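You operate a simulated robot arm through the tools that you are given. There is no shell and no other tool.

Carry out the task below with a simulated robot arm. There is one attempt and no reset: what you move stays moved.

TASK
Put things in order on the packing bench top. At the end: the white size card from the packing bench top stands on top of the blue plate; the white suction pad from the packing bench top stands where the white size card stood; the yellow padlock stands where the white suction pad stood; the silver tall setting block stands where the yellow padlock stood; whatever was shut is shut again. Leave all else as you found it, and nothing knocked over.

Only the result counts: the job must be done as asked and must still hold three seconds after the hand-in. Knocking over, shifting, dropping, spilling or breaking anything else fails it.

THE ROBOT
A 5-joint arm with a two-finger parallel gripper, fixed in place. Base frame: the origin is at the foot of the arm, x ahead of it, y to its left, z up; the work surface is at about z = 0. Lengths are in cm, angles in rad, forces in N, time in s.
With the tool pointing down near the work surface it reaches from about 26 to 60 cm from the base axis. Its first joint turns from -1.152 to 1.152 rad. The tool tilts only in the upright plane through the base axis and itself; it spins freely about its own axis. Payload 1.57 kg.
Tool frame: the origin (TCP) lies between the finger pads and is the grasp point; the fingertips stand 3 cm ahead of it; z points along the fingers, y is the line along which they close. The gripper opens to 8 cm. The fingers are 1.7 cm wide and 1.2 cm thick; the gripper's body (4 by 8.2 cm) begins 8 cm behind the TCP.
Orientation is that of the tool frame in the base frame, as a unit quaternion [x, y, z, w]. With the fingers straight down and closing along the base's y, the tool's x points along the base's -x, its y along +y and its z along -z.

THE INTERFACE
- The arm moves only by the tool apply_moves. Its argument "motion" is a list of rows, each a list of 3 entries, a list of its own where there are three numbers: the shift along the tool's x, y, z in mm, then the turn, a rotation vector about the tool's x, y, z in rad, then the gripper command, from -1 (shut) to 1 (fully open), values between in proportion. In form: [[[x, y, z], [ax, ay, az], hand], ...]. A call has 1 to 20 rows; each row shifts and turns the commanded pose from where the row before left it, along the tool's axes as they then stand. A row lasts 0.2 s, in which the tool goes at most 5 cm and 0.15 rad; a call with a longer step from one row to the next is refused whole, and so is a gripper value outside its range. A pose out of reach is approached as far as the arm can. The call stops where the force on the tool passes 40 N (or 10 N more than at its start, if that is more) or the arm is blocked; 0.2 s more then pass. The fingers move at their own pace (about 15.3 cm/s each) and stop on an object; they squeeze with about 35 N. The grip force told is the motor's: it shows also when the fingers shut on nothing. Time passes only in rows, and 0.2 s behind the last, so rows that do not move let the fingers close. The reply holds the time, the measured pose of the TCP, the force on the tool along the base axes, the opening and the grip force, in the units named above and with some noise, with the torque about the TCP (base axes, N m) and any sound that the robot's microphone picked up.
- Cameras (640 x 400 px; columns grow to the right, rows downward): "scene" is fixed at [4.98, 38.96, 55.02]; the picture's right is [-0.70, -0.71, 0.00], its down [-0.36, 0.36, -0.86] and it looks along [0.61, -0.60, -0.51] (base axes); focal length 316 px, centre (320, 200). "wrist" rides on the gripper at [7.2, -0.7, -12.2] in the tool frame; the picture's right is [0.09, 1.00, 0.00], its down [-0.84, 0.08, -0.54] and it looks along [-0.54, 0.05, 0.84] (tool axes); focal length 238 px, centre (320, 200). There is no depth. A picture from a camera that has moved, and an enlarged one, comes with that camera's place and axes in the base frame and with its lens. The place of the scene camera against the robot may be out by one fixed shift of up to 2.5 cm in any direction.
- get_image(camera): a new picture of that camera. The clock stands still meanwhile.
- zoom(camera, box): a new picture of the part [left, top, right, bottom] of that camera's present view, enlarged. The clock stands still meanwhile.
- sign_off(): hands the job in; it is judged then, once.

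Places have to be worked out from the pictures, the camera data and where the tool is seen. Open the gripper and draw the arm clear of the work before you hand the job in, unless the task says otherwise.

The tools are called after ">>>" by a JSON object that holds its "op" and its "data". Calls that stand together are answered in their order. apply_moves: Moves the arm, as the interface text tells. Its arguments: {"type":"object","properties":{"motion":{"type":"array"}},"required":["motion"]} The other tools are called the same way: get_image (camera) takes a picture; zoom (camera, box) takes an enlarged picture of a part of a camera's view; sign_off () hands the job in.

At the start:

```text
t: 0.0
ee_pos: [40.54, -2.03, 29.37]
ee_rot: [0.0, 1.0, 0.0, 0.001]
wrist_force: [0.8, 0.5, -0.6]
wrist_torque: [0.03, 0.02, 0.01]
finger_gap: 7.99
finger_force: 0.1
```

scene: 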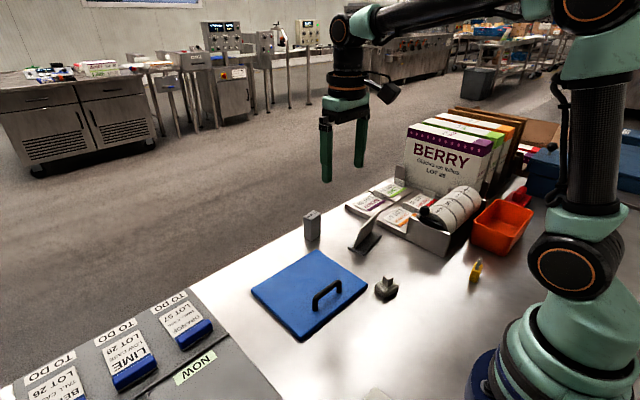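
wrist: 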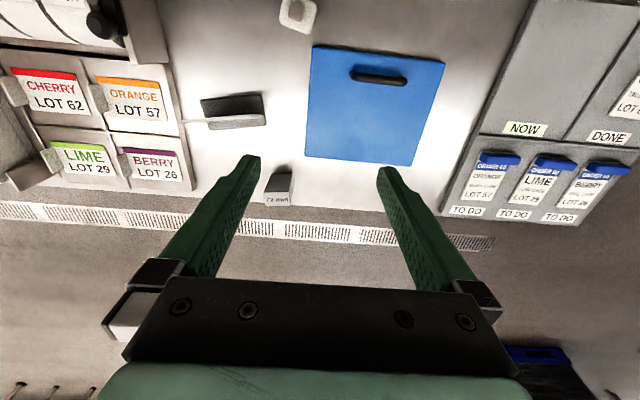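

The first pictures show a blue lid-like plate with a handle, a small silver block, a dark-footed item, a small grey thing and a yellow padlock. I'll zoom in to identify each object before any move.

>>> {"op": "zoom", "data": {"camera": "scene", "box": [230, 190, 430, 350]}}

>>> {"op": "zoom", "data": {"camera": "scene", "box": [340, 120, 560, 290]}}

>>> {"op": "zoom", "data": {"camera": "wrist", "box": [180, 0, 460, 220]}}

>>> {"op": "zoom", "data": {"camera": "scene", "box": [0, 270, 300, 400]}}

>>> {"op": "zoom", "data": {"camera": "scene", "box": [330, 240, 530, 400]}}

```text
2.50 times, centred on (330, 270) of scene
camera zoom: at [4.98, 38.96, 55.02], right [-0.7, -0.71, 0.0], down [-0.36, 0.36, -0.86], along [0.61, -0.6, -0.51], focal length 790 px, centre (295, 25)
```

zoom: 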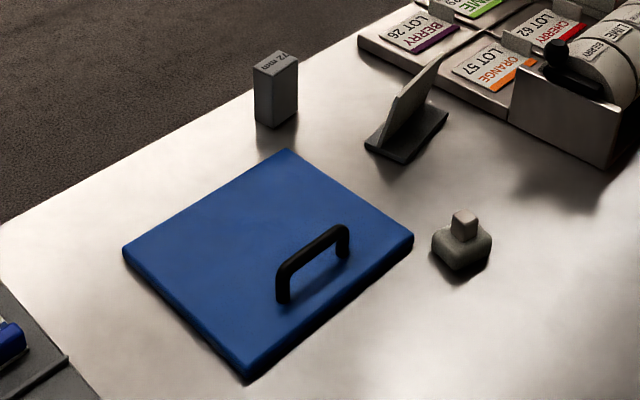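

```text
2.35 times, centred on (450, 205) of scene
camera zoom: at [4.98, 38.96, 55.02], right [-0.7, -0.71, 0.0], down [-0.36, 0.36, -0.86], along [0.61, -0.6, -0.51], focal length 743 px, centre (14, 188)
```

zoom: 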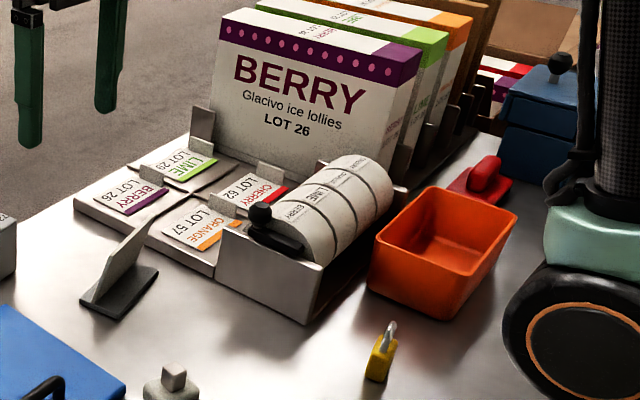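

```text
1.82 times, centred on (320, 110) of wrist
camera zoom: at [33.4, -2.77, 41.66], right [-0.09, 1.0, 0.0], down [0.84, 0.08, 0.54], along [0.54, 0.05, -0.84], focal length 433 px, centre (320, 364)
```

zoom: 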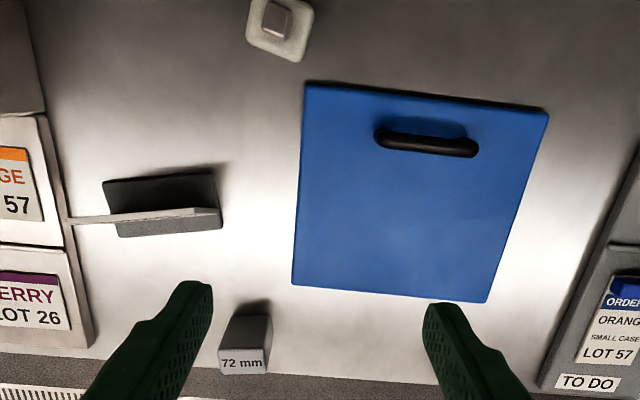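

```text
2.13 times, centred on (150, 335) of scene
camera zoom: at [4.98, 38.96, 55.02], right [-0.7, -0.71, 0.0], down [-0.36, 0.36, -0.86], along [0.61, -0.6, -0.51], focal length 674 px, centre (683, -88)
```

zoom: 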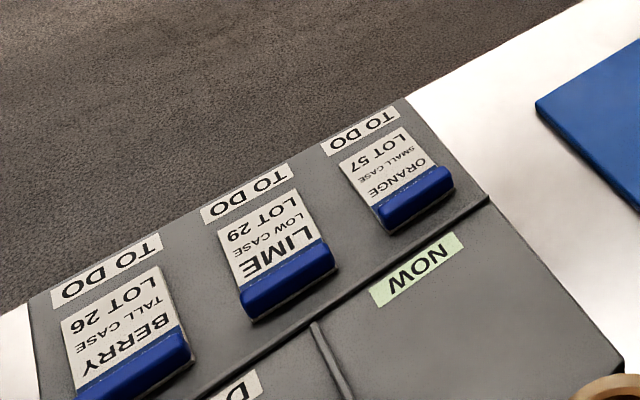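

```text
2.50 times, centred on (430, 320) of scene
camera zoom: at [4.98, 38.96, 55.02], right [-0.7, -0.71, 0.0], down [-0.36, 0.36, -0.86], along [0.61, -0.6, -0.51], focal length 790 px, centre (45, -100)
```

zoom: 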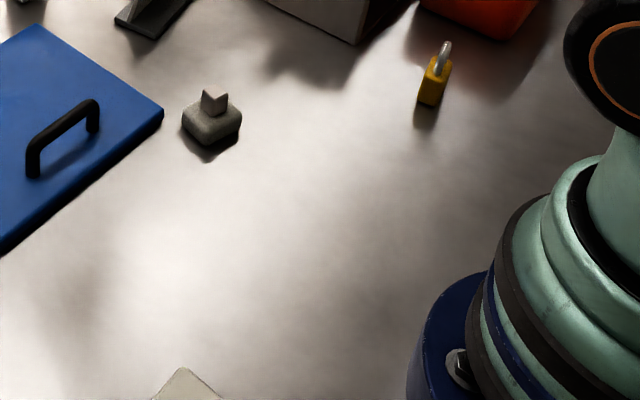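

I judge the blue plate to span about x 33–50, y −4–16, the card's foot to be near (44, −16.5), the white pad near (30, −6), and the padlock near (18.5, −26.5). I'll move in high up and turn the wrist camera a quarter turn, so it looks along −y at the right side of the bench.

>>> {"op": "apply_moves", "data": {"motion": [[[40, -20, 0], [0, 0, 0], 1], [[40, -20, 0], [0, 0, 0], 1], [[0, 0, 0], [0, 0, 0.15], 1], [[0, 0, 0], [0, 0, 0.15], 1], [[0, 0, 0], [0, 0, 0.15], 1], [[0, 0, 0], [0, 0, 0.15], 1], [[0, 0, 0], [0, 0, 0.15], 1], [[0, 0, 0], [0, 0, 0.15], 1], [[0, 0, 0], [0, 0, 0.15], 1], [[0, 0, 0], [0, 0, 0.15], 1], [[0, 0, 0], [0, 0, 0.15], 1], [[0, 0, 0], [0, 0, 0.15], 1], [[0, 0, 0], [0, 0, 0.0708], 1], [[0, 0, 0], [0, 0, 0], 1]]}}

```text
t: 3.0
ee_pos: [32.47, -6.14, 29.36]
ee_rot: [0.707, 0.707, 0.001, 0.001]
wrist_force: [0.8, -0.5, 0.1]
wrist_torque: [0.01, -0.01, -0.05]
finger_gap: 8.01
finger_force: 0.0
```

The tool is at (32.5, −6.1, 29.4), spun a quarter turn. I'll take both pictures now.

>>> {"op": "get_image", "data": {"camera": "wrist"}}

>>> {"op": "get_image", "data": {"camera": "scene"}}

```text
taken
camera wrist: at [31.92, 1.03, 41.65], right [1.0, 0.09, 0.0], down [0.08, -0.84, 0.54], along [0.05, -0.54, -0.84], focal length 238 px, centre (320, 200)
```

wrist: 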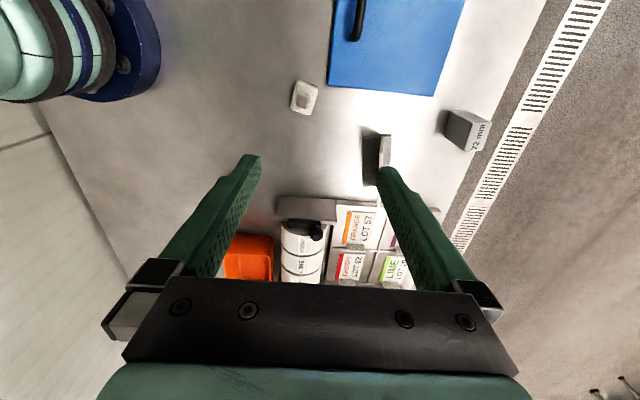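

```text
taken
```

scene: 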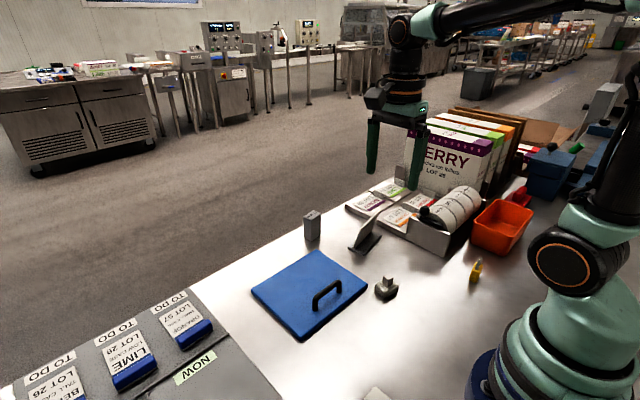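

The padlock is hidden behind the finger in this view. I'll enlarge the parts that show the card, pad and block.

>>> {"op": "zoom", "data": {"camera": "wrist", "box": [270, 60, 510, 210]}}

>>> {"op": "zoom", "data": {"camera": "wrist", "box": [200, 180, 440, 300]}}

>>> {"op": "zoom", "data": {"camera": "scene", "box": [480, 70, 640, 230]}}

>>> {"op": "zoom", "data": {"camera": "scene", "box": [440, 230, 520, 300]}}

>>> {"op": "zoom", "data": {"camera": "scene", "box": [330, 220, 410, 310]}}

```text
2.67 times, centred on (390, 135) of wrist
camera zoom: at [31.92, 1.03, 41.65], right [1.0, 0.09, 0.0], down [0.08, -0.84, 0.54], along [0.05, -0.54, -0.84], focal length 636 px, centre (133, 373)
```

zoom: 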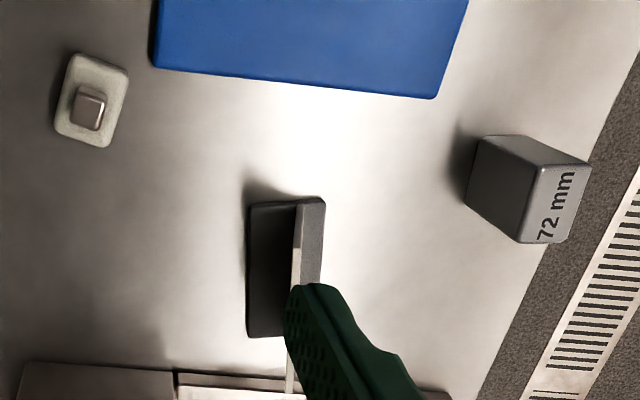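

```text
2.67 times, centred on (320, 240) of wrist
camera zoom: at [31.92, 1.03, 41.65], right [1.0, 0.09, 0.0], down [0.08, -0.84, 0.54], along [0.05, -0.54, -0.84], focal length 636 px, centre (320, 93)
```

zoom: 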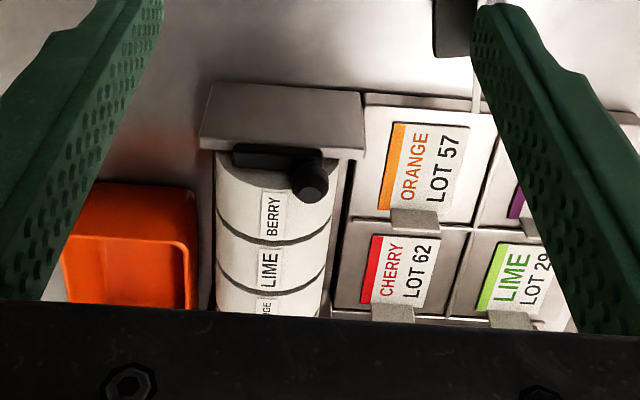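

```text
2.50 times, centred on (560, 150) of scene
camera zoom: at [4.98, 38.96, 55.02], right [-0.7, -0.71, 0.0], down [-0.36, 0.36, -0.86], along [0.61, -0.6, -0.51], focal length 790 px, centre (-280, 325)
```

zoom: 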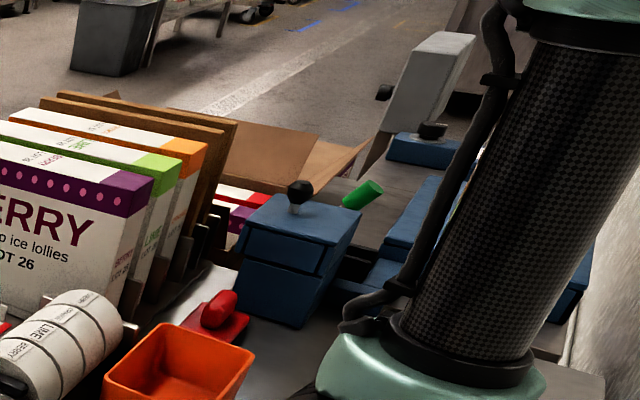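

```text
5.71 times, centred on (480, 265) of scene
camera zoom: at [4.98, 38.96, 55.02], right [-0.7, -0.71, 0.0], down [-0.36, 0.36, -0.86], along [0.61, -0.6, -0.51], focal length 1805 px, centre (-594, -171)
```

zoom: 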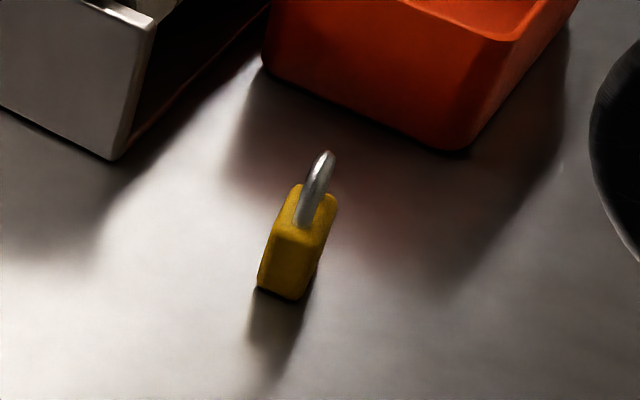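

```text
4.44 times, centred on (370, 265) of scene
camera zoom: at [4.98, 38.96, 55.02], right [-0.7, -0.71, 0.0], down [-0.36, 0.36, -0.86], along [0.61, -0.6, -0.51], focal length 1404 px, centre (98, -89)
```

zoom: 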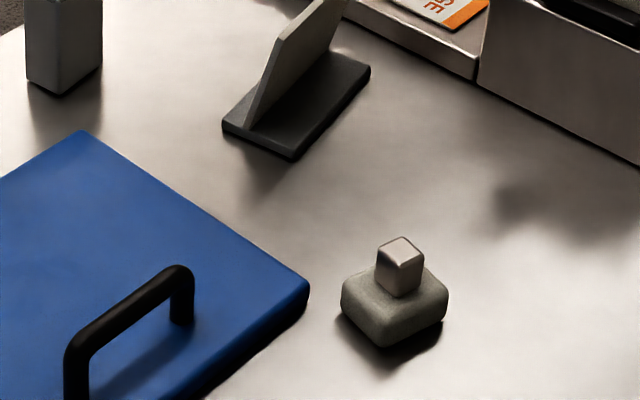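

Next I'll turn another quarter turn so the wrist camera looks back toward the base. That view should show the padlock and the whitish thing at the bottom edge of the scene picture.

>>> {"op": "apply_moves", "data": {"motion": [[[0, 0, 0], [0, 0, 0.15], 1], [[0, 0, 0], [0, 0, 0.15], 1], [[0, 0, 0], [0, 0, 0.15], 1], [[0, 0, 0], [0, 0, 0.15], 1], [[0, 0, 0], [0, 0, 0.15], 1], [[0, 0, 0], [0, 0, 0.15], 1], [[0, 0, 0], [0, 0, 0.15], 1], [[0, 0, 0], [0, 0, 0.15], 1], [[0, 0, 0], [0, 0, 0.15], 1], [[0, 0, 0], [0, 0, 0.15], 1], [[0, 0, 0], [0, 0, 0.0708], 1], [[0, 0, 0], [0, 0, 0], 1]]}}

>>> {"op": "get_image", "data": {"camera": "wrist"}}

```text
t: 5.6
ee_pos: [32.65, -6.08, 29.42]
ee_rot: [1.0, 0.0, 0.0, 0.0]
wrist_force: [-0.4, -0.5, -0.7]
wrist_torque: [-0.04, 0.02, 0.04]
finger_gap: 8.03
finger_force: 0.0
```

```text
taken
camera wrist: at [39.81, -5.46, 41.67], right [0.09, -1.0, 0.0], down [-0.84, -0.08, 0.54], along [-0.54, -0.05, -0.84], focal length 238 px, centre (320, 200)
```

wrist: 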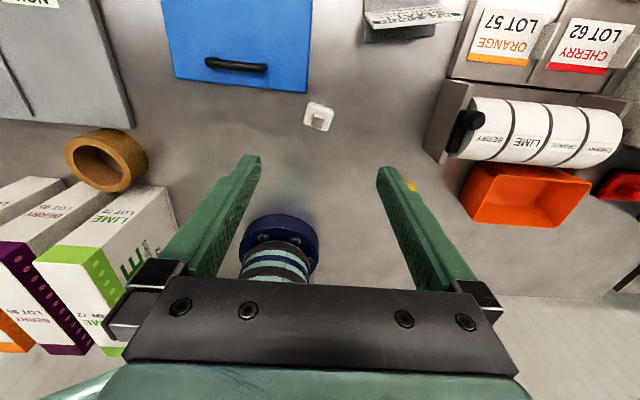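

The whitish thing is a lime carton with a brown tape roll beside it, so there is no second pad. The padlock shows just beside the right finger. I'll enlarge the card, the pad and the padlock.

>>> {"op": "zoom", "data": {"camera": "wrist", "box": [280, 0, 480, 130]}}

>>> {"op": "zoom", "data": {"camera": "wrist", "box": [370, 80, 530, 240]}}

```text
3.08 times, centred on (380, 65) of wrist
camera zoom: at [39.81, -5.46, 41.67], right [0.09, -1.0, 0.0], down [-0.84, -0.08, 0.54], along [-0.54, -0.05, -0.84], focal length 733 px, centre (135, 615)
```

zoom: 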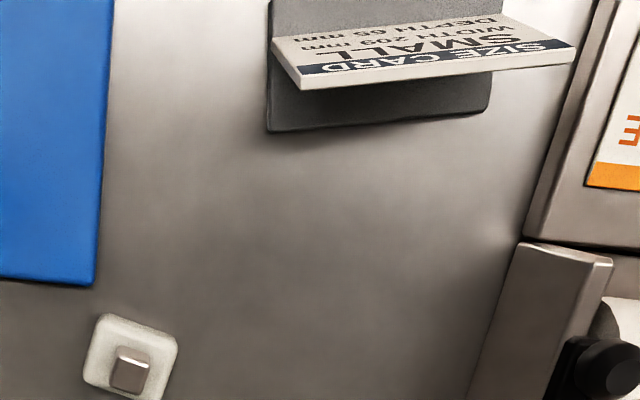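

```text
2.50 times, centred on (450, 160) of wrist
camera zoom: at [39.81, -5.46, 41.67], right [0.09, -1.0, 0.0], down [-0.84, -0.08, 0.54], along [-0.54, -0.05, -0.84], focal length 596 px, centre (-5, 300)
```

zoom: 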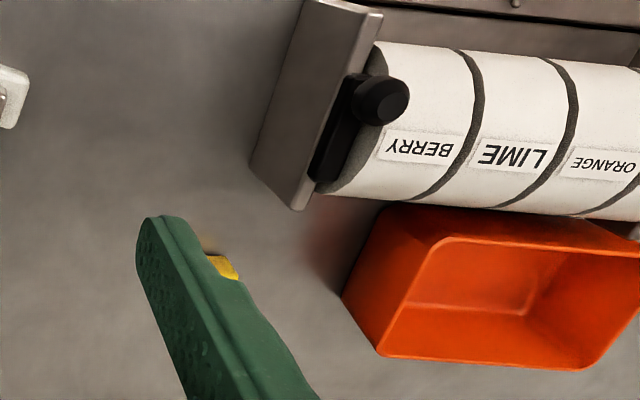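

The card reads "SIZE CARD – SMALL": a leaning plate on a dark foot of about 5×10 cm, centred near (44, −16) and turned about 0.19 rad. I'll hover above it with the closing axis across the foot for a closer look.

>>> {"op": "apply_moves", "data": {"motion": [[[22.7, 19.8, 14.8], [0, 0, 0], 1], [[22.7, 19.8, 14.8], [0, 0, 0], 1], [[22.7, 19.8, 14.8], [0, 0, 0], 1], [[22.7, 19.8, 14.8], [0, 0, 0], 1], [[22.7, 19.8, 14.8], [0, 0, 0], 1], [[0, 0, 0], [0, 0, -0.15], 1], [[0, 0, 0], [0, 0, -0.15], 1], [[0, 0, 0], [0, 0, -0.15], 1], [[0, 0, 0], [0, 0, -0.15], 1], [[0, 0, 0], [0, 0, -0.15], 1], [[0, 0, 0], [0, 0, -0.15], 1], [[0, 0, 0], [0, 0, -0.15], 1], [[0, 0, 0], [0, 0, -0.15], 1], [[0, 0, 0], [0, 0, -0.15], 1], [[0, 0, 0], [0, 0, -0.15], 1], [[0, 0, 0], [0, 0, -0.15], 1], [[0, 0, 0], [0, 0, -0.109], 1], [[0, 0, 0], [0, 0, 0], 1]]}}

>>> {"op": "get_image", "data": {"camera": "wrist"}}

>>> {"op": "zoom", "data": {"camera": "wrist", "box": [220, 20, 420, 180]}}

>>> {"op": "get_image", "data": {"camera": "scene"}}

```text
t: 9.4
ee_pos: [43.9, -16.02, 21.92]
ee_rot: [0.637, 0.771, 0.0, 0.0]
wrist_force: [0.2, -0.1, -0.2]
wrist_torque: [-0.03, 0.03, 0.0]
finger_gap: 8.0
finger_force: 0.0
```

```text
taken
camera wrist: at [41.93, -9.07, 34.24], right [0.96, 0.28, 0.0], down [0.23, -0.81, 0.54], along [0.15, -0.52, -0.84], focal length 238 px, centre (320, 200)
```

wrist: 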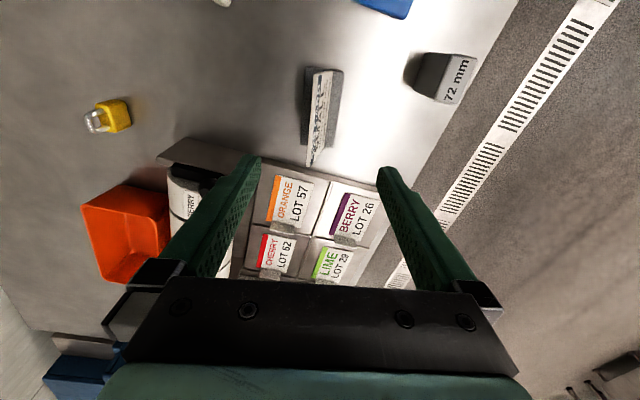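

```text
2.50 times, centred on (320, 100) of wrist
camera zoom: at [41.93, -9.07, 34.24], right [0.96, 0.28, 0.0], down [0.23, -0.81, 0.54], along [0.15, -0.52, -0.84], focal length 596 px, centre (320, 450)
```

zoom: 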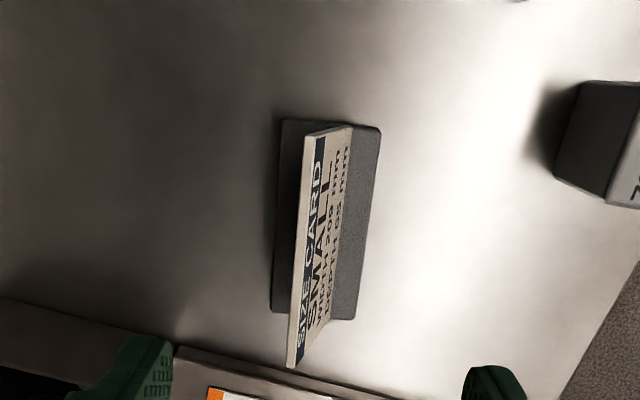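

```text
taken
```

scene: 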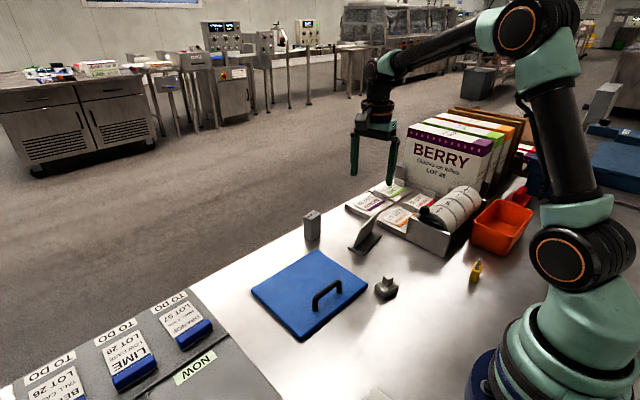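

The foot's corners give a centre of (43.97, −16.0) and a turn of 0.19 rad, which matches the tool. To choose a grip I need the foot's height and the plate's lean, so I'll enlarge the scene view.

>>> {"op": "zoom", "data": {"camera": "scene", "box": [340, 205, 390, 260]}}

>>> {"op": "zoom", "data": {"camera": "wrist", "box": [290, 50, 360, 180]}}

>>> {"op": "zoom", "data": {"camera": "wrist", "box": [60, 70, 160, 160]}}

>>> {"op": "zoom", "data": {"camera": "scene", "box": [365, 265, 410, 310]}}

>>> {"op": "zoom", "data": {"camera": "scene", "box": [290, 200, 340, 255]}}

```text
7.27 times, centred on (365, 232) of scene
camera zoom: at [4.98, 38.96, 55.02], right [-0.7, -0.71, 0.0], down [-0.36, 0.36, -0.86], along [0.61, -0.6, -0.51], focal length 2297 px, centre (-7, -36)
```

zoom: 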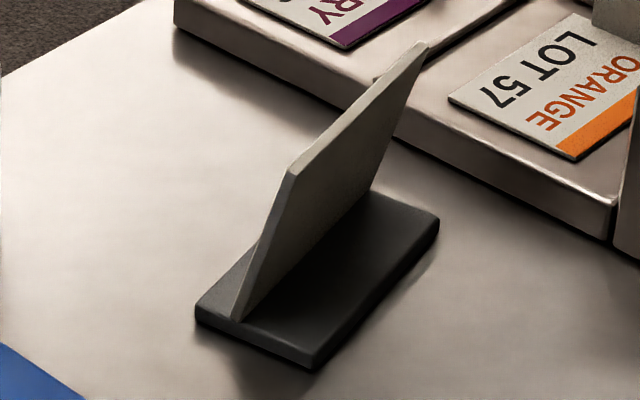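

```text
3.08 times, centred on (325, 115) of wrist
camera zoom: at [41.93, -9.07, 34.24], right [0.96, 0.28, 0.0], down [0.23, -0.81, 0.54], along [0.15, -0.52, -0.84], focal length 733 px, centre (305, 462)
```

zoom: 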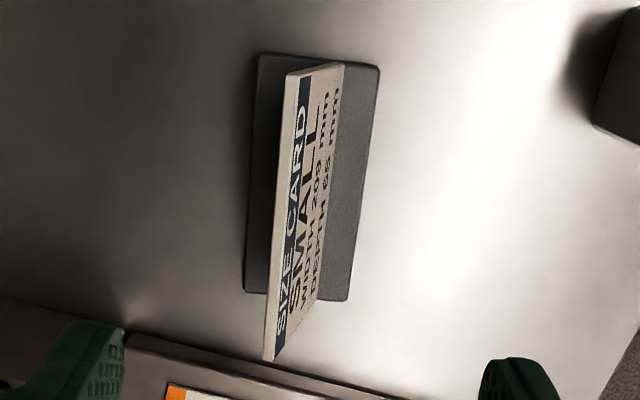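

```text
4.44 times, centred on (110, 115) of wrist
camera zoom: at [41.93, -9.07, 34.24], right [0.96, 0.28, 0.0], down [0.23, -0.81, 0.54], along [0.15, -0.52, -0.84], focal length 1059 px, centre (1253, 578)
```

zoom: 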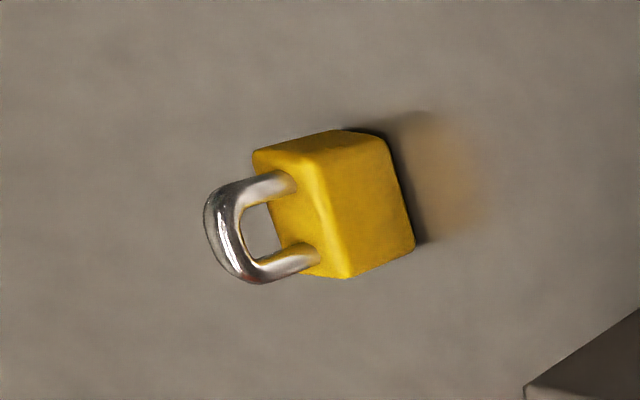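

```text
8.89 times, centred on (388, 288) of scene
camera zoom: at [4.98, 38.96, 55.02], right [-0.7, -0.71, 0.0], down [-0.36, 0.36, -0.86], along [0.61, -0.6, -0.51], focal length 2808 px, centre (-280, -578)
```

zoom: 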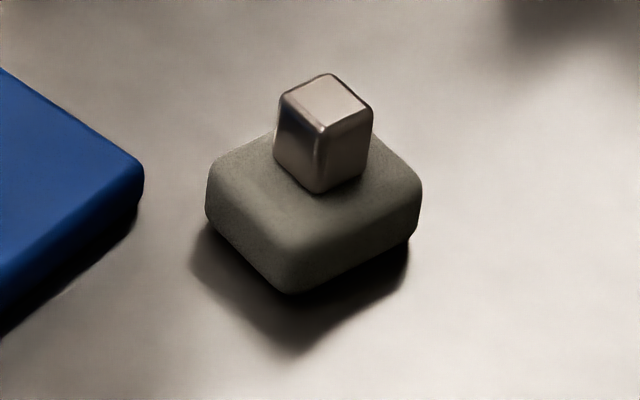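

```text
7.27 times, centred on (315, 228) of scene
camera zoom: at [4.98, 38.96, 55.02], right [-0.7, -0.71, 0.0], down [-0.36, 0.36, -0.86], along [0.61, -0.6, -0.51], focal length 2297 px, centre (356, 0)
```

zoom: 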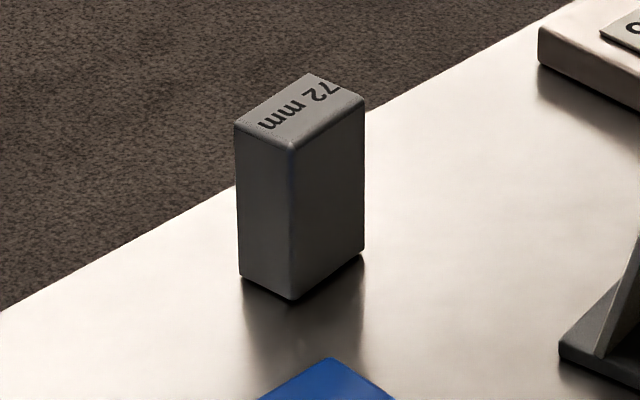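

Working from two views, the card plate is about 10 cm wide and 0.45 cm thick. It rises to z≈8 and leans back toward the robot by about 0.245 rad. I'll grip the plate itself with the tool tilted 0.284 rad outward so the pads lie flat on it, and first go to a standoff 12 cm up the approach line.

>>> {"op": "apply_moves", "data": {"motion": [[[8.2, -15.75, 24.6], [0, 0, 0], 1], [[8.2, -15.75, 24.6], [0, 0, 0], 1], [[0, 0, 0], [-0.1216, -0.0737, 0], 1], [[0, 0, 0], [-0.1216, -0.0737, 0], 1], [[0, 0, 0], [0, 0, 0.018], 1], [[0, 0, 0], [0, 0, 0], 1]]}}

>>> {"op": "get_image", "data": {"camera": "wrist"}}

>>> {"op": "zoom", "data": {"camera": "wrist", "box": [220, 60, 420, 220]}}

>>> {"op": "zoom", "data": {"camera": "scene", "box": [320, 120, 440, 270]}}

```text
t: 10.8
ee_pos: [40.56, -14.85, 17.12]
ee_rot: [0.638, 0.757, 0.049, 0.134]
wrist_force: [0.8, -1.2, 0.2]
wrist_torque: [0.0, 0.0, 0.0]
finger_gap: 7.99
finger_force: 0.1
```

```text
taken
camera wrist: at [35.55, -6.84, 27.72], right [0.93, 0.27, 0.23], down [0.06, -0.75, 0.66], along [0.35, -0.6, -0.72], focal length 238 px, centre (320, 200)
```

wrist: 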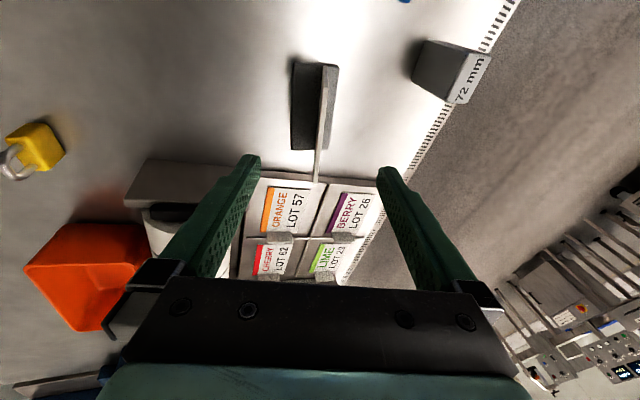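

```text
2.50 times, centred on (320, 140) of wrist
camera zoom: at [35.55, -6.84, 27.72], right [0.93, 0.27, 0.23], down [0.06, -0.75, 0.66], along [0.35, -0.6, -0.72], focal length 596 px, centre (320, 350)
```

zoom: 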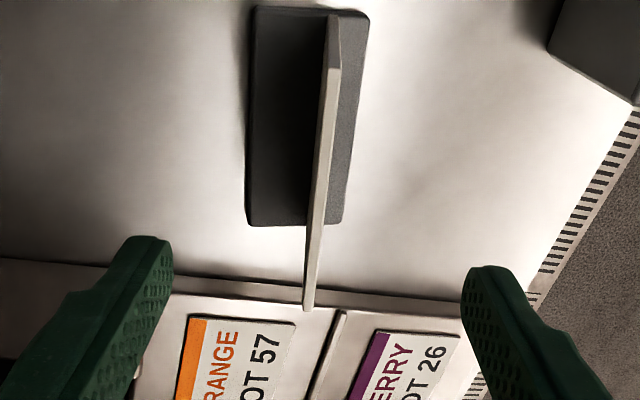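

```text
2.67 times, centred on (380, 195) of scene
camera zoom: at [4.98, 38.96, 55.02], right [-0.7, -0.71, 0.0], down [-0.36, 0.36, -0.86], along [0.61, -0.6, -0.51], focal length 842 px, centre (160, 213)
```

zoom: 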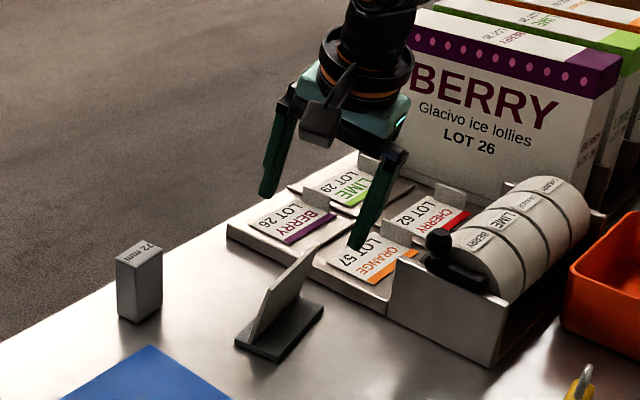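

The plate now appears edge-on between the fingers (tool y ≈ 0 ± 0.2 cm), so the tilt is right. I'll advance 12 cm along the tool axis with the hand open.

>>> {"op": "apply_moves", "data": {"motion": [[[0, 0, 30], [0, 0, 0], 1], [[0, 0, 30], [0, 0, 0], 1], [[0, 0, 20], [0, 0, 0], 1], [[0, 0, 20], [0, 0, 0], 1], [[0, 0, 20], [0, 0, 0], 1], [[0, 0, 0], [0, 0, 0], 1]]}}

>>> {"op": "zoom", "data": {"camera": "wrist", "box": [200, 60, 440, 240]}}

>>> {"op": "zoom", "data": {"camera": "scene", "box": [320, 160, 420, 270]}}

```text
t: 12.2
ee_pos: [43.76, -15.97, 5.52]
ee_rot: [0.637, 0.757, 0.049, 0.135]
wrist_force: [0.1, 0.8, 0.1]
wrist_torque: [-0.02, 0.0, 0.0]
finger_gap: 8.01
finger_force: 0.1
```

```text
2.22 times, centred on (320, 150) of wrist
camera zoom: at [38.82, -7.97, 16.19], right [0.93, 0.27, 0.23], down [0.06, -0.75, 0.66], along [0.35, -0.6, -0.72], focal length 530 px, centre (320, 311)
```

zoom: 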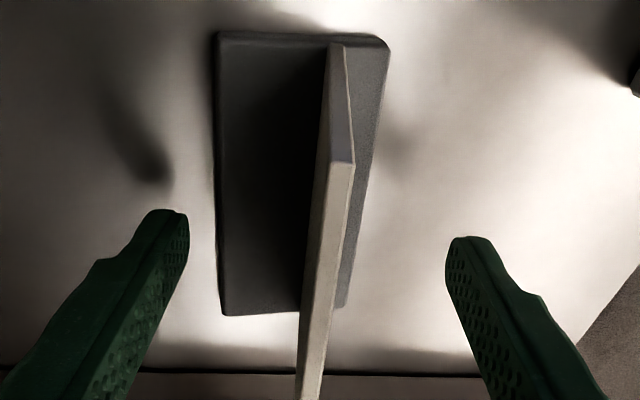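

```text
3.64 times, centred on (370, 215) of scene
camera zoom: at [4.98, 38.96, 55.02], right [-0.7, -0.71, 0.0], down [-0.36, 0.36, -0.86], along [0.61, -0.6, -0.51], focal length 1149 px, centre (138, 146)
```

zoom: 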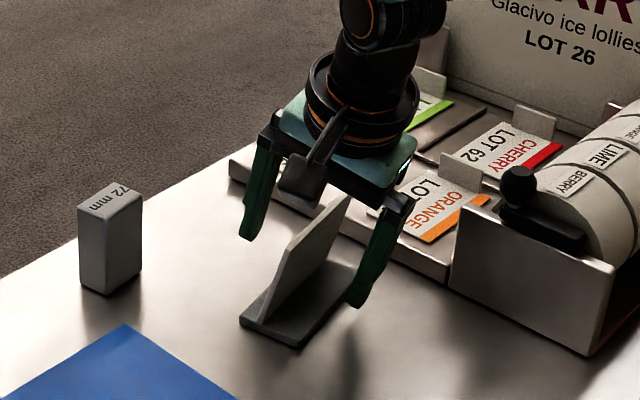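

The plate is centred between the fingers and the tips are above the foot. I'll close the hand in two stages onto the plate.

>>> {"op": "apply_moves", "data": {"motion": [[[0, 0, 0], [0, 0, 0], 0.2], [[0, 0, 0], [0, 0, 0], -0.4], [[0, 0, 0], [0, 0, 0], -0.8], [[0, 0, 0], [0, 0, 0], -1], [[0, 0, 0], [0, 0, 0], -1], [[0, 0, 0], [0, 0, 0], -1]]}}

>>> {"op": "zoom", "data": {"camera": "wrist", "box": [200, 60, 440, 240]}}

>>> {"op": "zoom", "data": {"camera": "scene", "box": [320, 160, 420, 270]}}

```text
t: 13.6
ee_pos: [43.73, -15.92, 5.45]
ee_rot: [0.638, 0.757, 0.049, 0.132]
wrist_force: [0.4, -0.3, -0.1]
wrist_torque: [0.03, 0.0, -0.01]
finger_gap: 0.4
finger_force: 24.5
```

```text
2.22 times, centred on (320, 150) of wrist
camera zoom: at [38.8, -7.97, 16.21], right [0.93, 0.27, 0.23], down [0.06, -0.75, 0.66], along [0.35, -0.6, -0.72], focal length 530 px, centre (320, 311)
```

zoom: 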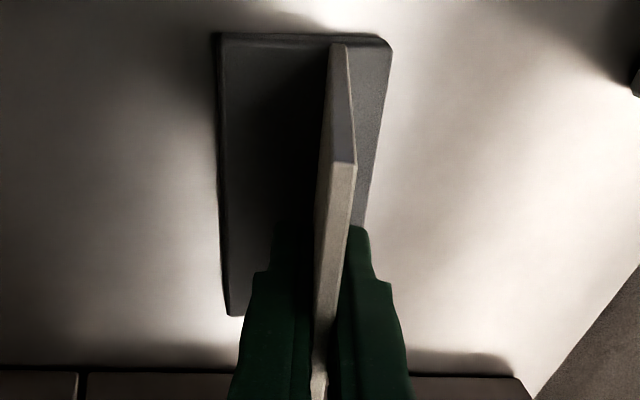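

```text
3.64 times, centred on (370, 215) of scene
camera zoom: at [4.98, 38.96, 55.02], right [-0.7, -0.71, 0.0], down [-0.36, 0.36, -0.86], along [0.61, -0.6, -0.51], focal length 1149 px, centre (138, 146)
```

zoom: 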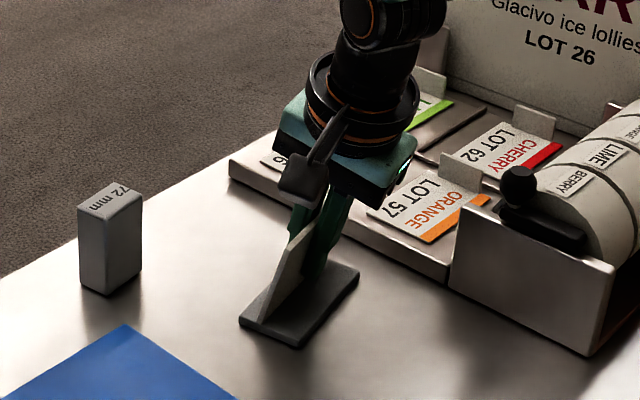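

The grip holds at 0.4 cm with 24.5 N, and the card hasn't shifted. I'll lift it straight up 8 cm and check that it hangs level.

>>> {"op": "apply_moves", "data": {"motion": [[[-1.4, 2.4, -9.6], [0, 0, 0], -1], [[-2.8, 4.85, -19.2], [0, 0, 0], -1], [[-3.5, 6.1, -24.0], [0, 0, 0], -1], [[-3.5, 6.1, -24.0], [0, 0, 0], -1], [[0, 0, 0], [0, 0, 0], -1]]}}

>>> {"op": "zoom", "data": {"camera": "scene", "box": [310, 120, 430, 270]}}

>>> {"op": "get_image", "data": {"camera": "wrist"}}

```text
t: 14.8
ee_pos: [43.65, -15.94, 13.68]
ee_rot: [0.638, 0.757, 0.048, 0.133]
wrist_force: [1.3, 0.8, -1.3]
wrist_torque: [-0.02, 0.02, -0.01]
finger_gap: 0.45
finger_force: 25.0
```

```text
2.67 times, centred on (370, 195) of scene
camera zoom: at [4.98, 38.96, 55.02], right [-0.7, -0.71, 0.0], down [-0.36, 0.36, -0.86], along [0.61, -0.6, -0.51], focal length 842 px, centre (187, 213)
```

zoom: 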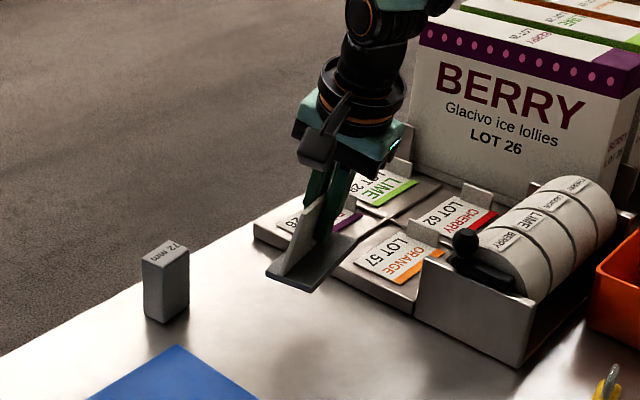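

```text
taken
camera wrist: at [38.72, -7.99, 24.24], right [0.93, 0.27, 0.23], down [0.06, -0.75, 0.66], along [0.35, -0.6, -0.72], focal length 238 px, centre (320, 200)
```

wrist: 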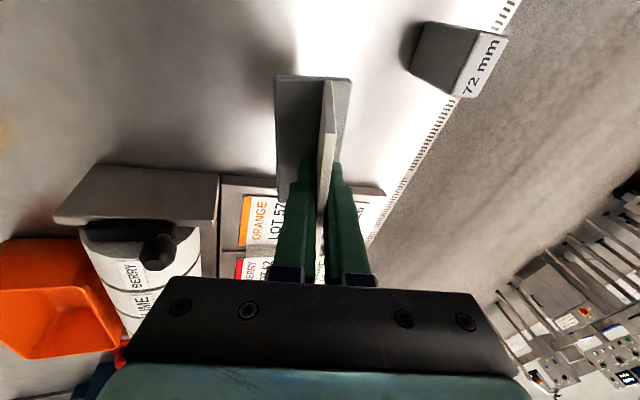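

The card is held firmly with its foot about 8 cm up. I'll draw it in 2.8 cm radially, then swing it around the base axis by 0.451 rad so the foot comes over the free part of the blue plate at about (43.8, 4.5).

>>> {"op": "apply_moves", "data": {"motion": [[[13.3, -22.9, -7.7], [0, 0, 0], -1], [[19.26, 10.58, -0.155], [-0.00707, 0.01216, -0.04815], -1], [[19.26, 10.58, -0.155], [-0.00707, 0.01216, -0.04815], -1], [[19.26, 10.58, -0.155], [-0.00707, 0.01216, -0.04815], -1], [[19.26, 10.58, -0.155], [-0.00707, 0.01216, -0.04815], -1], [[19.26, 10.58, -0.155], [-0.00707, 0.01216, -0.04815], -1], [[19.26, 10.58, -0.155], [-0.00707, 0.01216, -0.04815], -1], [[19.26, 10.58, -0.155], [-0.00707, 0.01216, -0.04815], -1], [[19.26, 10.58, -0.155], [-0.00707, 0.01216, -0.04815], -1], [[19.26, 10.58, -0.155], [-0.00707, 0.01216, -0.04815], -1], [[0, 0, 0], [0, 0, 0], -1]]}}

>>> {"op": "get_image", "data": {"camera": "scene"}}

>>> {"op": "get_image", "data": {"camera": "wrist"}}

```text
t: 17.2
ee_pos: [43.6, 4.57, 13.5]
ee_rot: [0.451, 0.881, 0.078, 0.119]
wrist_force: [0.7, -0.8, -0.1]
wrist_torque: [-0.02, -0.03, -0.01]
finger_gap: 0.42
finger_force: 25.0
```

```text
taken
```

scene: 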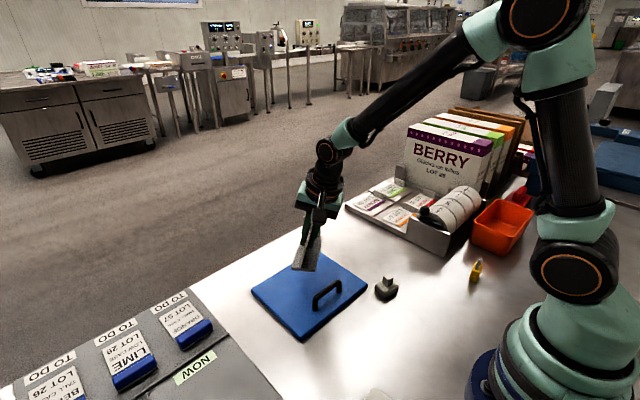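

```text
taken
camera wrist: at [35.6, 9.56, 24.17], right [0.72, 0.65, 0.23], down [0.38, -0.65, 0.66], along [0.58, -0.39, -0.72], focal length 238 px, centre (320, 200)
```

wrist: 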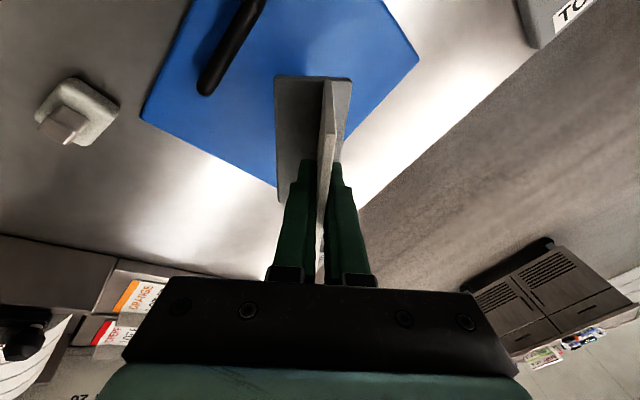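

The foot centre should now be over about (43.8, 4.6), and the plate corners check out at (33.7, −3.8) and (50.4, 15.5). I'll lower 5.5 cm to just above the plate.

>>> {"op": "apply_moves", "data": {"motion": [[[2.8, -4.85, 19.2], [0, 0, 0], -1], [[2.8, -4.85, 19.2], [0, 0, 0], -1], [[2.1, -3.64, 14.4], [0, 0, 0], -1], [[0, 0, 0], [0, 0, 0], -1]]}}

>>> {"op": "zoom", "data": {"camera": "scene", "box": [240, 180, 400, 345]}}

>>> {"op": "get_image", "data": {"camera": "wrist"}}

```text
t: 18.2
ee_pos: [43.49, 4.39, 8.15]
ee_rot: [0.452, 0.881, 0.077, 0.118]
wrist_force: [-0.3, 0.6, -1.0]
wrist_torque: [0.03, -0.03, -0.03]
finger_gap: 0.43
finger_force: 25.8
```

```text
2.42 times, centred on (320, 262) of scene
camera zoom: at [4.98, 38.96, 55.02], right [-0.7, -0.71, 0.0], down [-0.36, 0.36, -0.86], along [0.61, -0.6, -0.51], focal length 766 px, centre (320, 48)
```

zoom: 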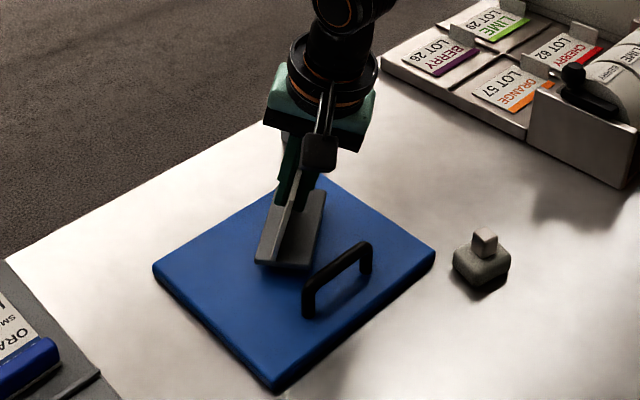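

```text
taken
camera wrist: at [35.56, 9.5, 18.75], right [0.72, 0.65, 0.23], down [0.38, -0.65, 0.66], along [0.58, -0.39, -0.72], focal length 238 px, centre (320, 200)
```

wrist: 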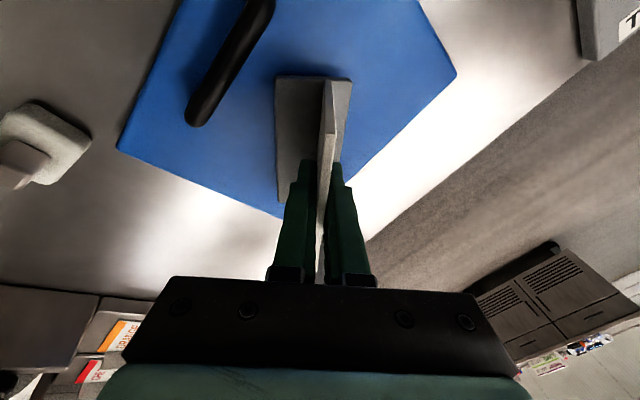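

The card is well placed over the plate, clear of the handle and edges, at an estimated 1.2 cm above it. I'll lower in small steps and watch the force.

>>> {"op": "apply_moves", "data": {"motion": [[[0.56, -0.97, 3.84], [0, 0, 0], -1], [[0.56, -0.97, 3.84], [0, 0, 0], -1], [[0, 0, 0], [0, 0, 0], -1]]}}

>>> {"op": "apply_moves", "data": {"motion": [[[0.28, -0.49, 1.92], [0, 0, 0], -1], [[0, 0, 0], [0, 0, 0], -1]]}}

>>> {"op": "apply_moves", "data": {"motion": [[[0.28, -0.49, 1.92], [0, 0, 0], -1], [[0, 0, 0], [0, 0, 0], -1]]}}

```text
t: 19.0
ee_pos: [43.56, 4.39, 7.26]
ee_rot: [0.451, 0.881, 0.078, 0.121]
wrist_force: [0.4, -0.1, -0.4]
wrist_torque: [0.01, -0.03, -0.02]
finger_gap: 0.43
finger_force: 24.5
```

```text
t: 19.6
ee_pos: [43.59, 4.41, 7.17]
ee_rot: [0.452, 0.881, 0.078, 0.119]
wrist_force: [-0.2, -0.4, -0.5]
wrist_torque: [0.01, 0.04, 0.0]
finger_gap: 0.41
finger_force: 25.1
```

```text
t: 20.2
ee_pos: [43.52, 4.49, 6.81]
ee_rot: [0.451, 0.881, 0.078, 0.119]
wrist_force: [-5.4, -0.3, 12.4]
wrist_torque: [0.32, 0.48, 0.1]
finger_gap: 0.42
finger_force: 24.7
```

Contact was felt: 12 N upward at z ≈ 6.8, which puts the plate top at about 1.4–1.5 cm. I'll ease up half a millimetre and open the hand part way.

>>> {"op": "apply_moves", "data": {"motion": [[[-0.1, 0.17, -0.67], [0, 0, 0], -1], [[0, 0, 0], [0, 0, 0], -0.8], [[0, 0, 0], [0, 0, 0], -0.5], [[0, 0, 0], [0, 0, 0], -0.5]]}}

>>> {"op": "get_image", "data": {"camera": "wrist"}}

>>> {"op": "zoom", "data": {"camera": "scene", "box": [240, 180, 400, 345]}}

```text
t: 21.2
ee_pos: [43.45, 4.42, 7.04]
ee_rot: [0.451, 0.881, 0.077, 0.118]
wrist_force: [-0.1, 0.1, 0.5]
wrist_torque: [-0.01, 0.01, 0.0]
finger_gap: 2.0
finger_force: 0.1
```

```text
taken
camera wrist: at [35.64, 9.5, 17.59], right [0.72, 0.65, 0.23], down [0.38, -0.65, 0.66], along [0.58, -0.39, -0.72], focal length 238 px, centre (320, 200)
```

wrist: 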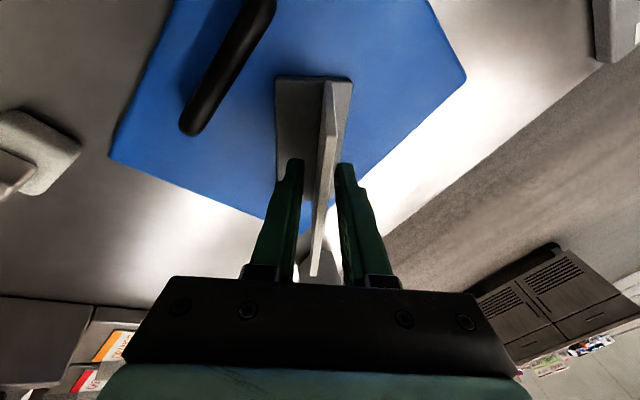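

```text
2.42 times, centred on (320, 262) of scene
camera zoom: at [4.98, 38.96, 55.02], right [-0.7, -0.71, 0.0], down [-0.36, 0.36, -0.86], along [0.61, -0.6, -0.51], focal length 766 px, centre (320, 48)
```

zoom: 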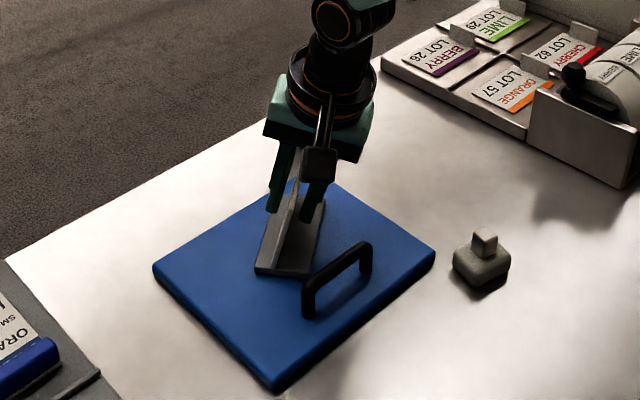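

The card stands on the blue plate. I'll open a little more and back straight out along the tool axis.

>>> {"op": "apply_moves", "data": {"motion": [[[0, 0, 0], [0, 0, 0], 0], [[0, 0, -10], [0, 0, 0], 0], [[0, 0, -30], [0, 0, 0], 0], [[0, 0, -40], [0, 0, 0], 0], [[0, 0, -40], [0, 0, 0], 0], [[0, 0, -30], [0, 0, 0], 0], [[0, 0, 0], [0, 0, 0], 0]]}}

>>> {"op": "get_image", "data": {"camera": "wrist"}}

>>> {"op": "zoom", "data": {"camera": "scene", "box": [240, 180, 400, 345]}}

```text
t: 22.8
ee_pos: [39.49, 3.92, 21.62]
ee_rot: [0.452, 0.881, 0.077, 0.119]
wrist_force: [-0.2, -0.1, 0.1]
wrist_torque: [-0.01, 0.0, 0.06]
finger_gap: 4.01
finger_force: 0.1
```

```text
taken
camera wrist: at [31.61, 9.03, 32.19], right [0.72, 0.65, 0.23], down [0.38, -0.65, 0.66], along [0.58, -0.39, -0.72], focal length 238 px, centre (320, 200)
```

wrist: 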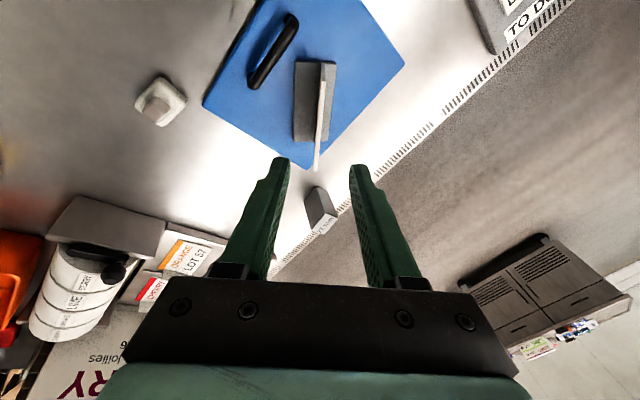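

```text
2.42 times, centred on (320, 262) of scene
camera zoom: at [4.98, 38.96, 55.02], right [-0.7, -0.71, 0.0], down [-0.36, 0.36, -0.86], along [0.61, -0.6, -0.51], focal length 766 px, centre (320, 48)
```

zoom: 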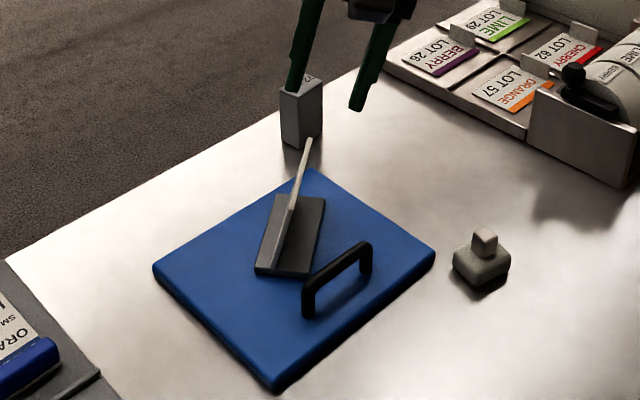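

The card stands on the plate, upright and clear of the handle. I'll bring the tool back to vertical, move above the suction pad near (30, −6), and turn the closing axis across its short side for a close look.

>>> {"op": "apply_moves", "data": {"motion": [[[0, 0, 0], [0.1229, 0.0714, 0], 0.5], [[0, 0, 0], [0.1229, 0.0714, 0], 1], [[-6.5, -33.7, 4], [0, 0, 0], 1], [[-6.5, -33.7, 4], [0, 0, 0], 1], [[-6.5, -33.7, 4], [0, 0, 0], 1], [[-6.5, -33.7, 4], [0, 0, 0], 1], [[0, 0, 0], [0, 0, 0.15], 1], [[0, 0, 0], [0, 0, 0.15], 1], [[0, 0, 0], [0, 0, 0.15], 1], [[0, 0, 0], [0, 0, 0.15], 1], [[0, 0, 0], [0, 0, 0.15], 1], [[0, 0, 0], [0, 0, 0.0845], 1], [[0, 0, 0], [0, 0, 0], 1]]}}

>>> {"op": "get_image", "data": {"camera": "wrist"}}

>>> {"op": "zoom", "data": {"camera": "wrist", "box": [260, 40, 380, 140]}}

>>> {"op": "get_image", "data": {"camera": "scene"}}

```text
t: 25.6
ee_pos: [30.06, -5.93, 19.71]
ee_rot: [0.778, 0.628, 0.001, 0.001]
wrist_force: [0.6, 1.3, 0.6]
wrist_torque: [-0.03, -0.05, 0.0]
finger_gap: 7.99
finger_force: 0.1
```

```text
taken
camera wrist: at [30.89, 1.14, 32.02], right [0.99, -0.12, 0.0], down [-0.1, -0.83, 0.54], along [-0.06, -0.54, -0.84], focal length 238 px, centre (320, 200)
```

wrist: 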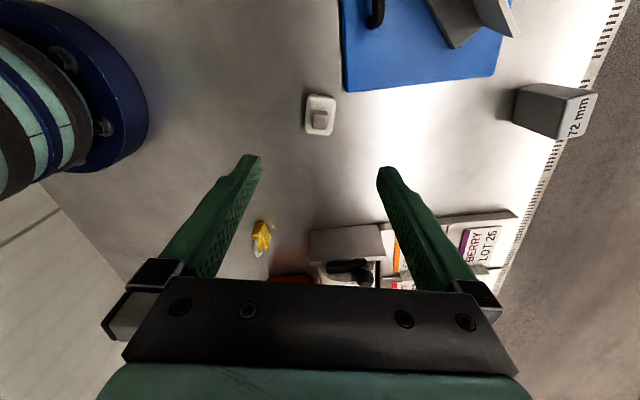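

```text
4.00 times, centred on (320, 90) of wrist
camera zoom: at [30.89, 1.14, 32.02], right [0.99, -0.12, 0.0], down [-0.1, -0.83, 0.54], along [-0.06, -0.54, -0.84], focal length 953 px, centre (320, 640)
```

zoom: 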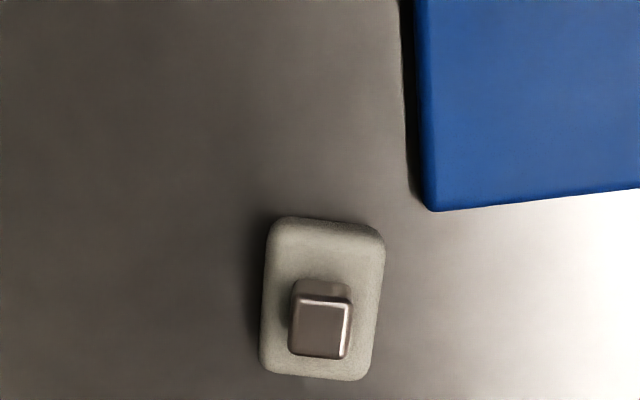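

```text
taken
```

scene: 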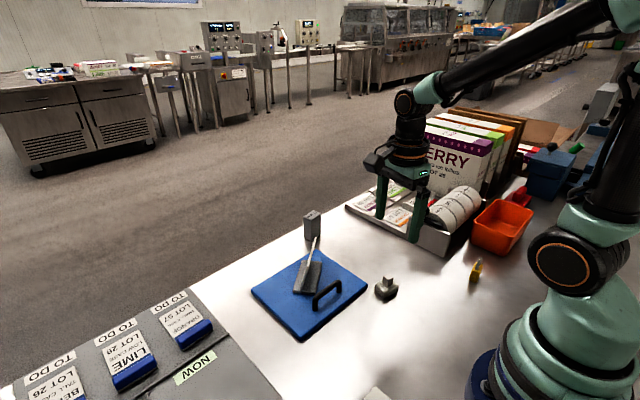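

The pad's base is about 3.5×4.8 cm, centred at (30.0, −6.1) and aligned with the tool. On top is a metal knob about 1.8 cm wide reaching z≈3.6. I'll go down with open fingers and grip the knob, with the tips just above the base.

>>> {"op": "apply_moves", "data": {"motion": [[[-2.5, 0, 40], [0, 0, 0], 0.5], [[0, 0, 40], [0, 0, 0], 0.2], [[0, 0, 30], [0, 0, 0], 0.2], [[0, 0, 20], [0, 0, 0], 0.2], [[0, 0, 0], [0, 0, 0], 0.2]]}}

>>> {"op": "get_image", "data": {"camera": "wrist"}}

>>> {"op": "zoom", "data": {"camera": "scene", "box": [340, 200, 450, 320]}}

```text
t: 26.8
ee_pos: [29.94, -6.32, 6.73]
ee_rot: [0.778, 0.628, 0.001, 0.0]
wrist_force: [-0.1, 0.1, -0.5]
wrist_torque: [0.02, 0.02, -0.03]
finger_gap: 4.8
finger_force: 0.0
```

```text
taken
camera wrist: at [30.85, 0.87, 19.01], right [0.99, -0.12, 0.0], down [-0.1, -0.83, 0.54], along [-0.06, -0.54, -0.84], focal length 238 px, centre (320, 200)
```

wrist: 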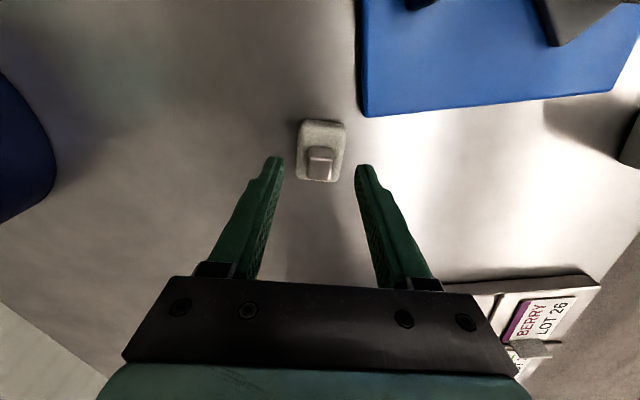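

```text
3.33 times, centred on (395, 260) of scene
camera zoom: at [4.98, 38.96, 55.02], right [-0.7, -0.71, 0.0], down [-0.36, 0.36, -0.86], along [0.61, -0.6, -0.51], focal length 1053 px, centre (70, 0)
```

zoom: 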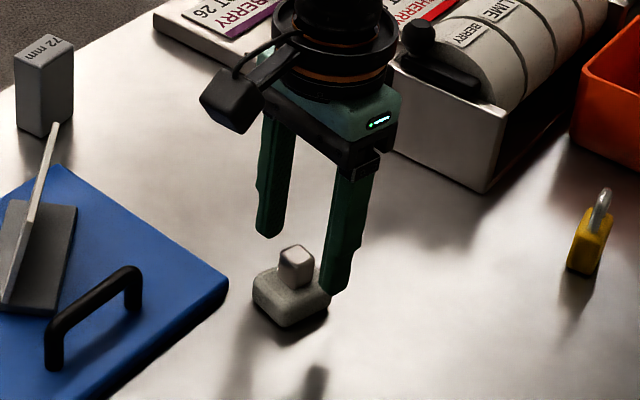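

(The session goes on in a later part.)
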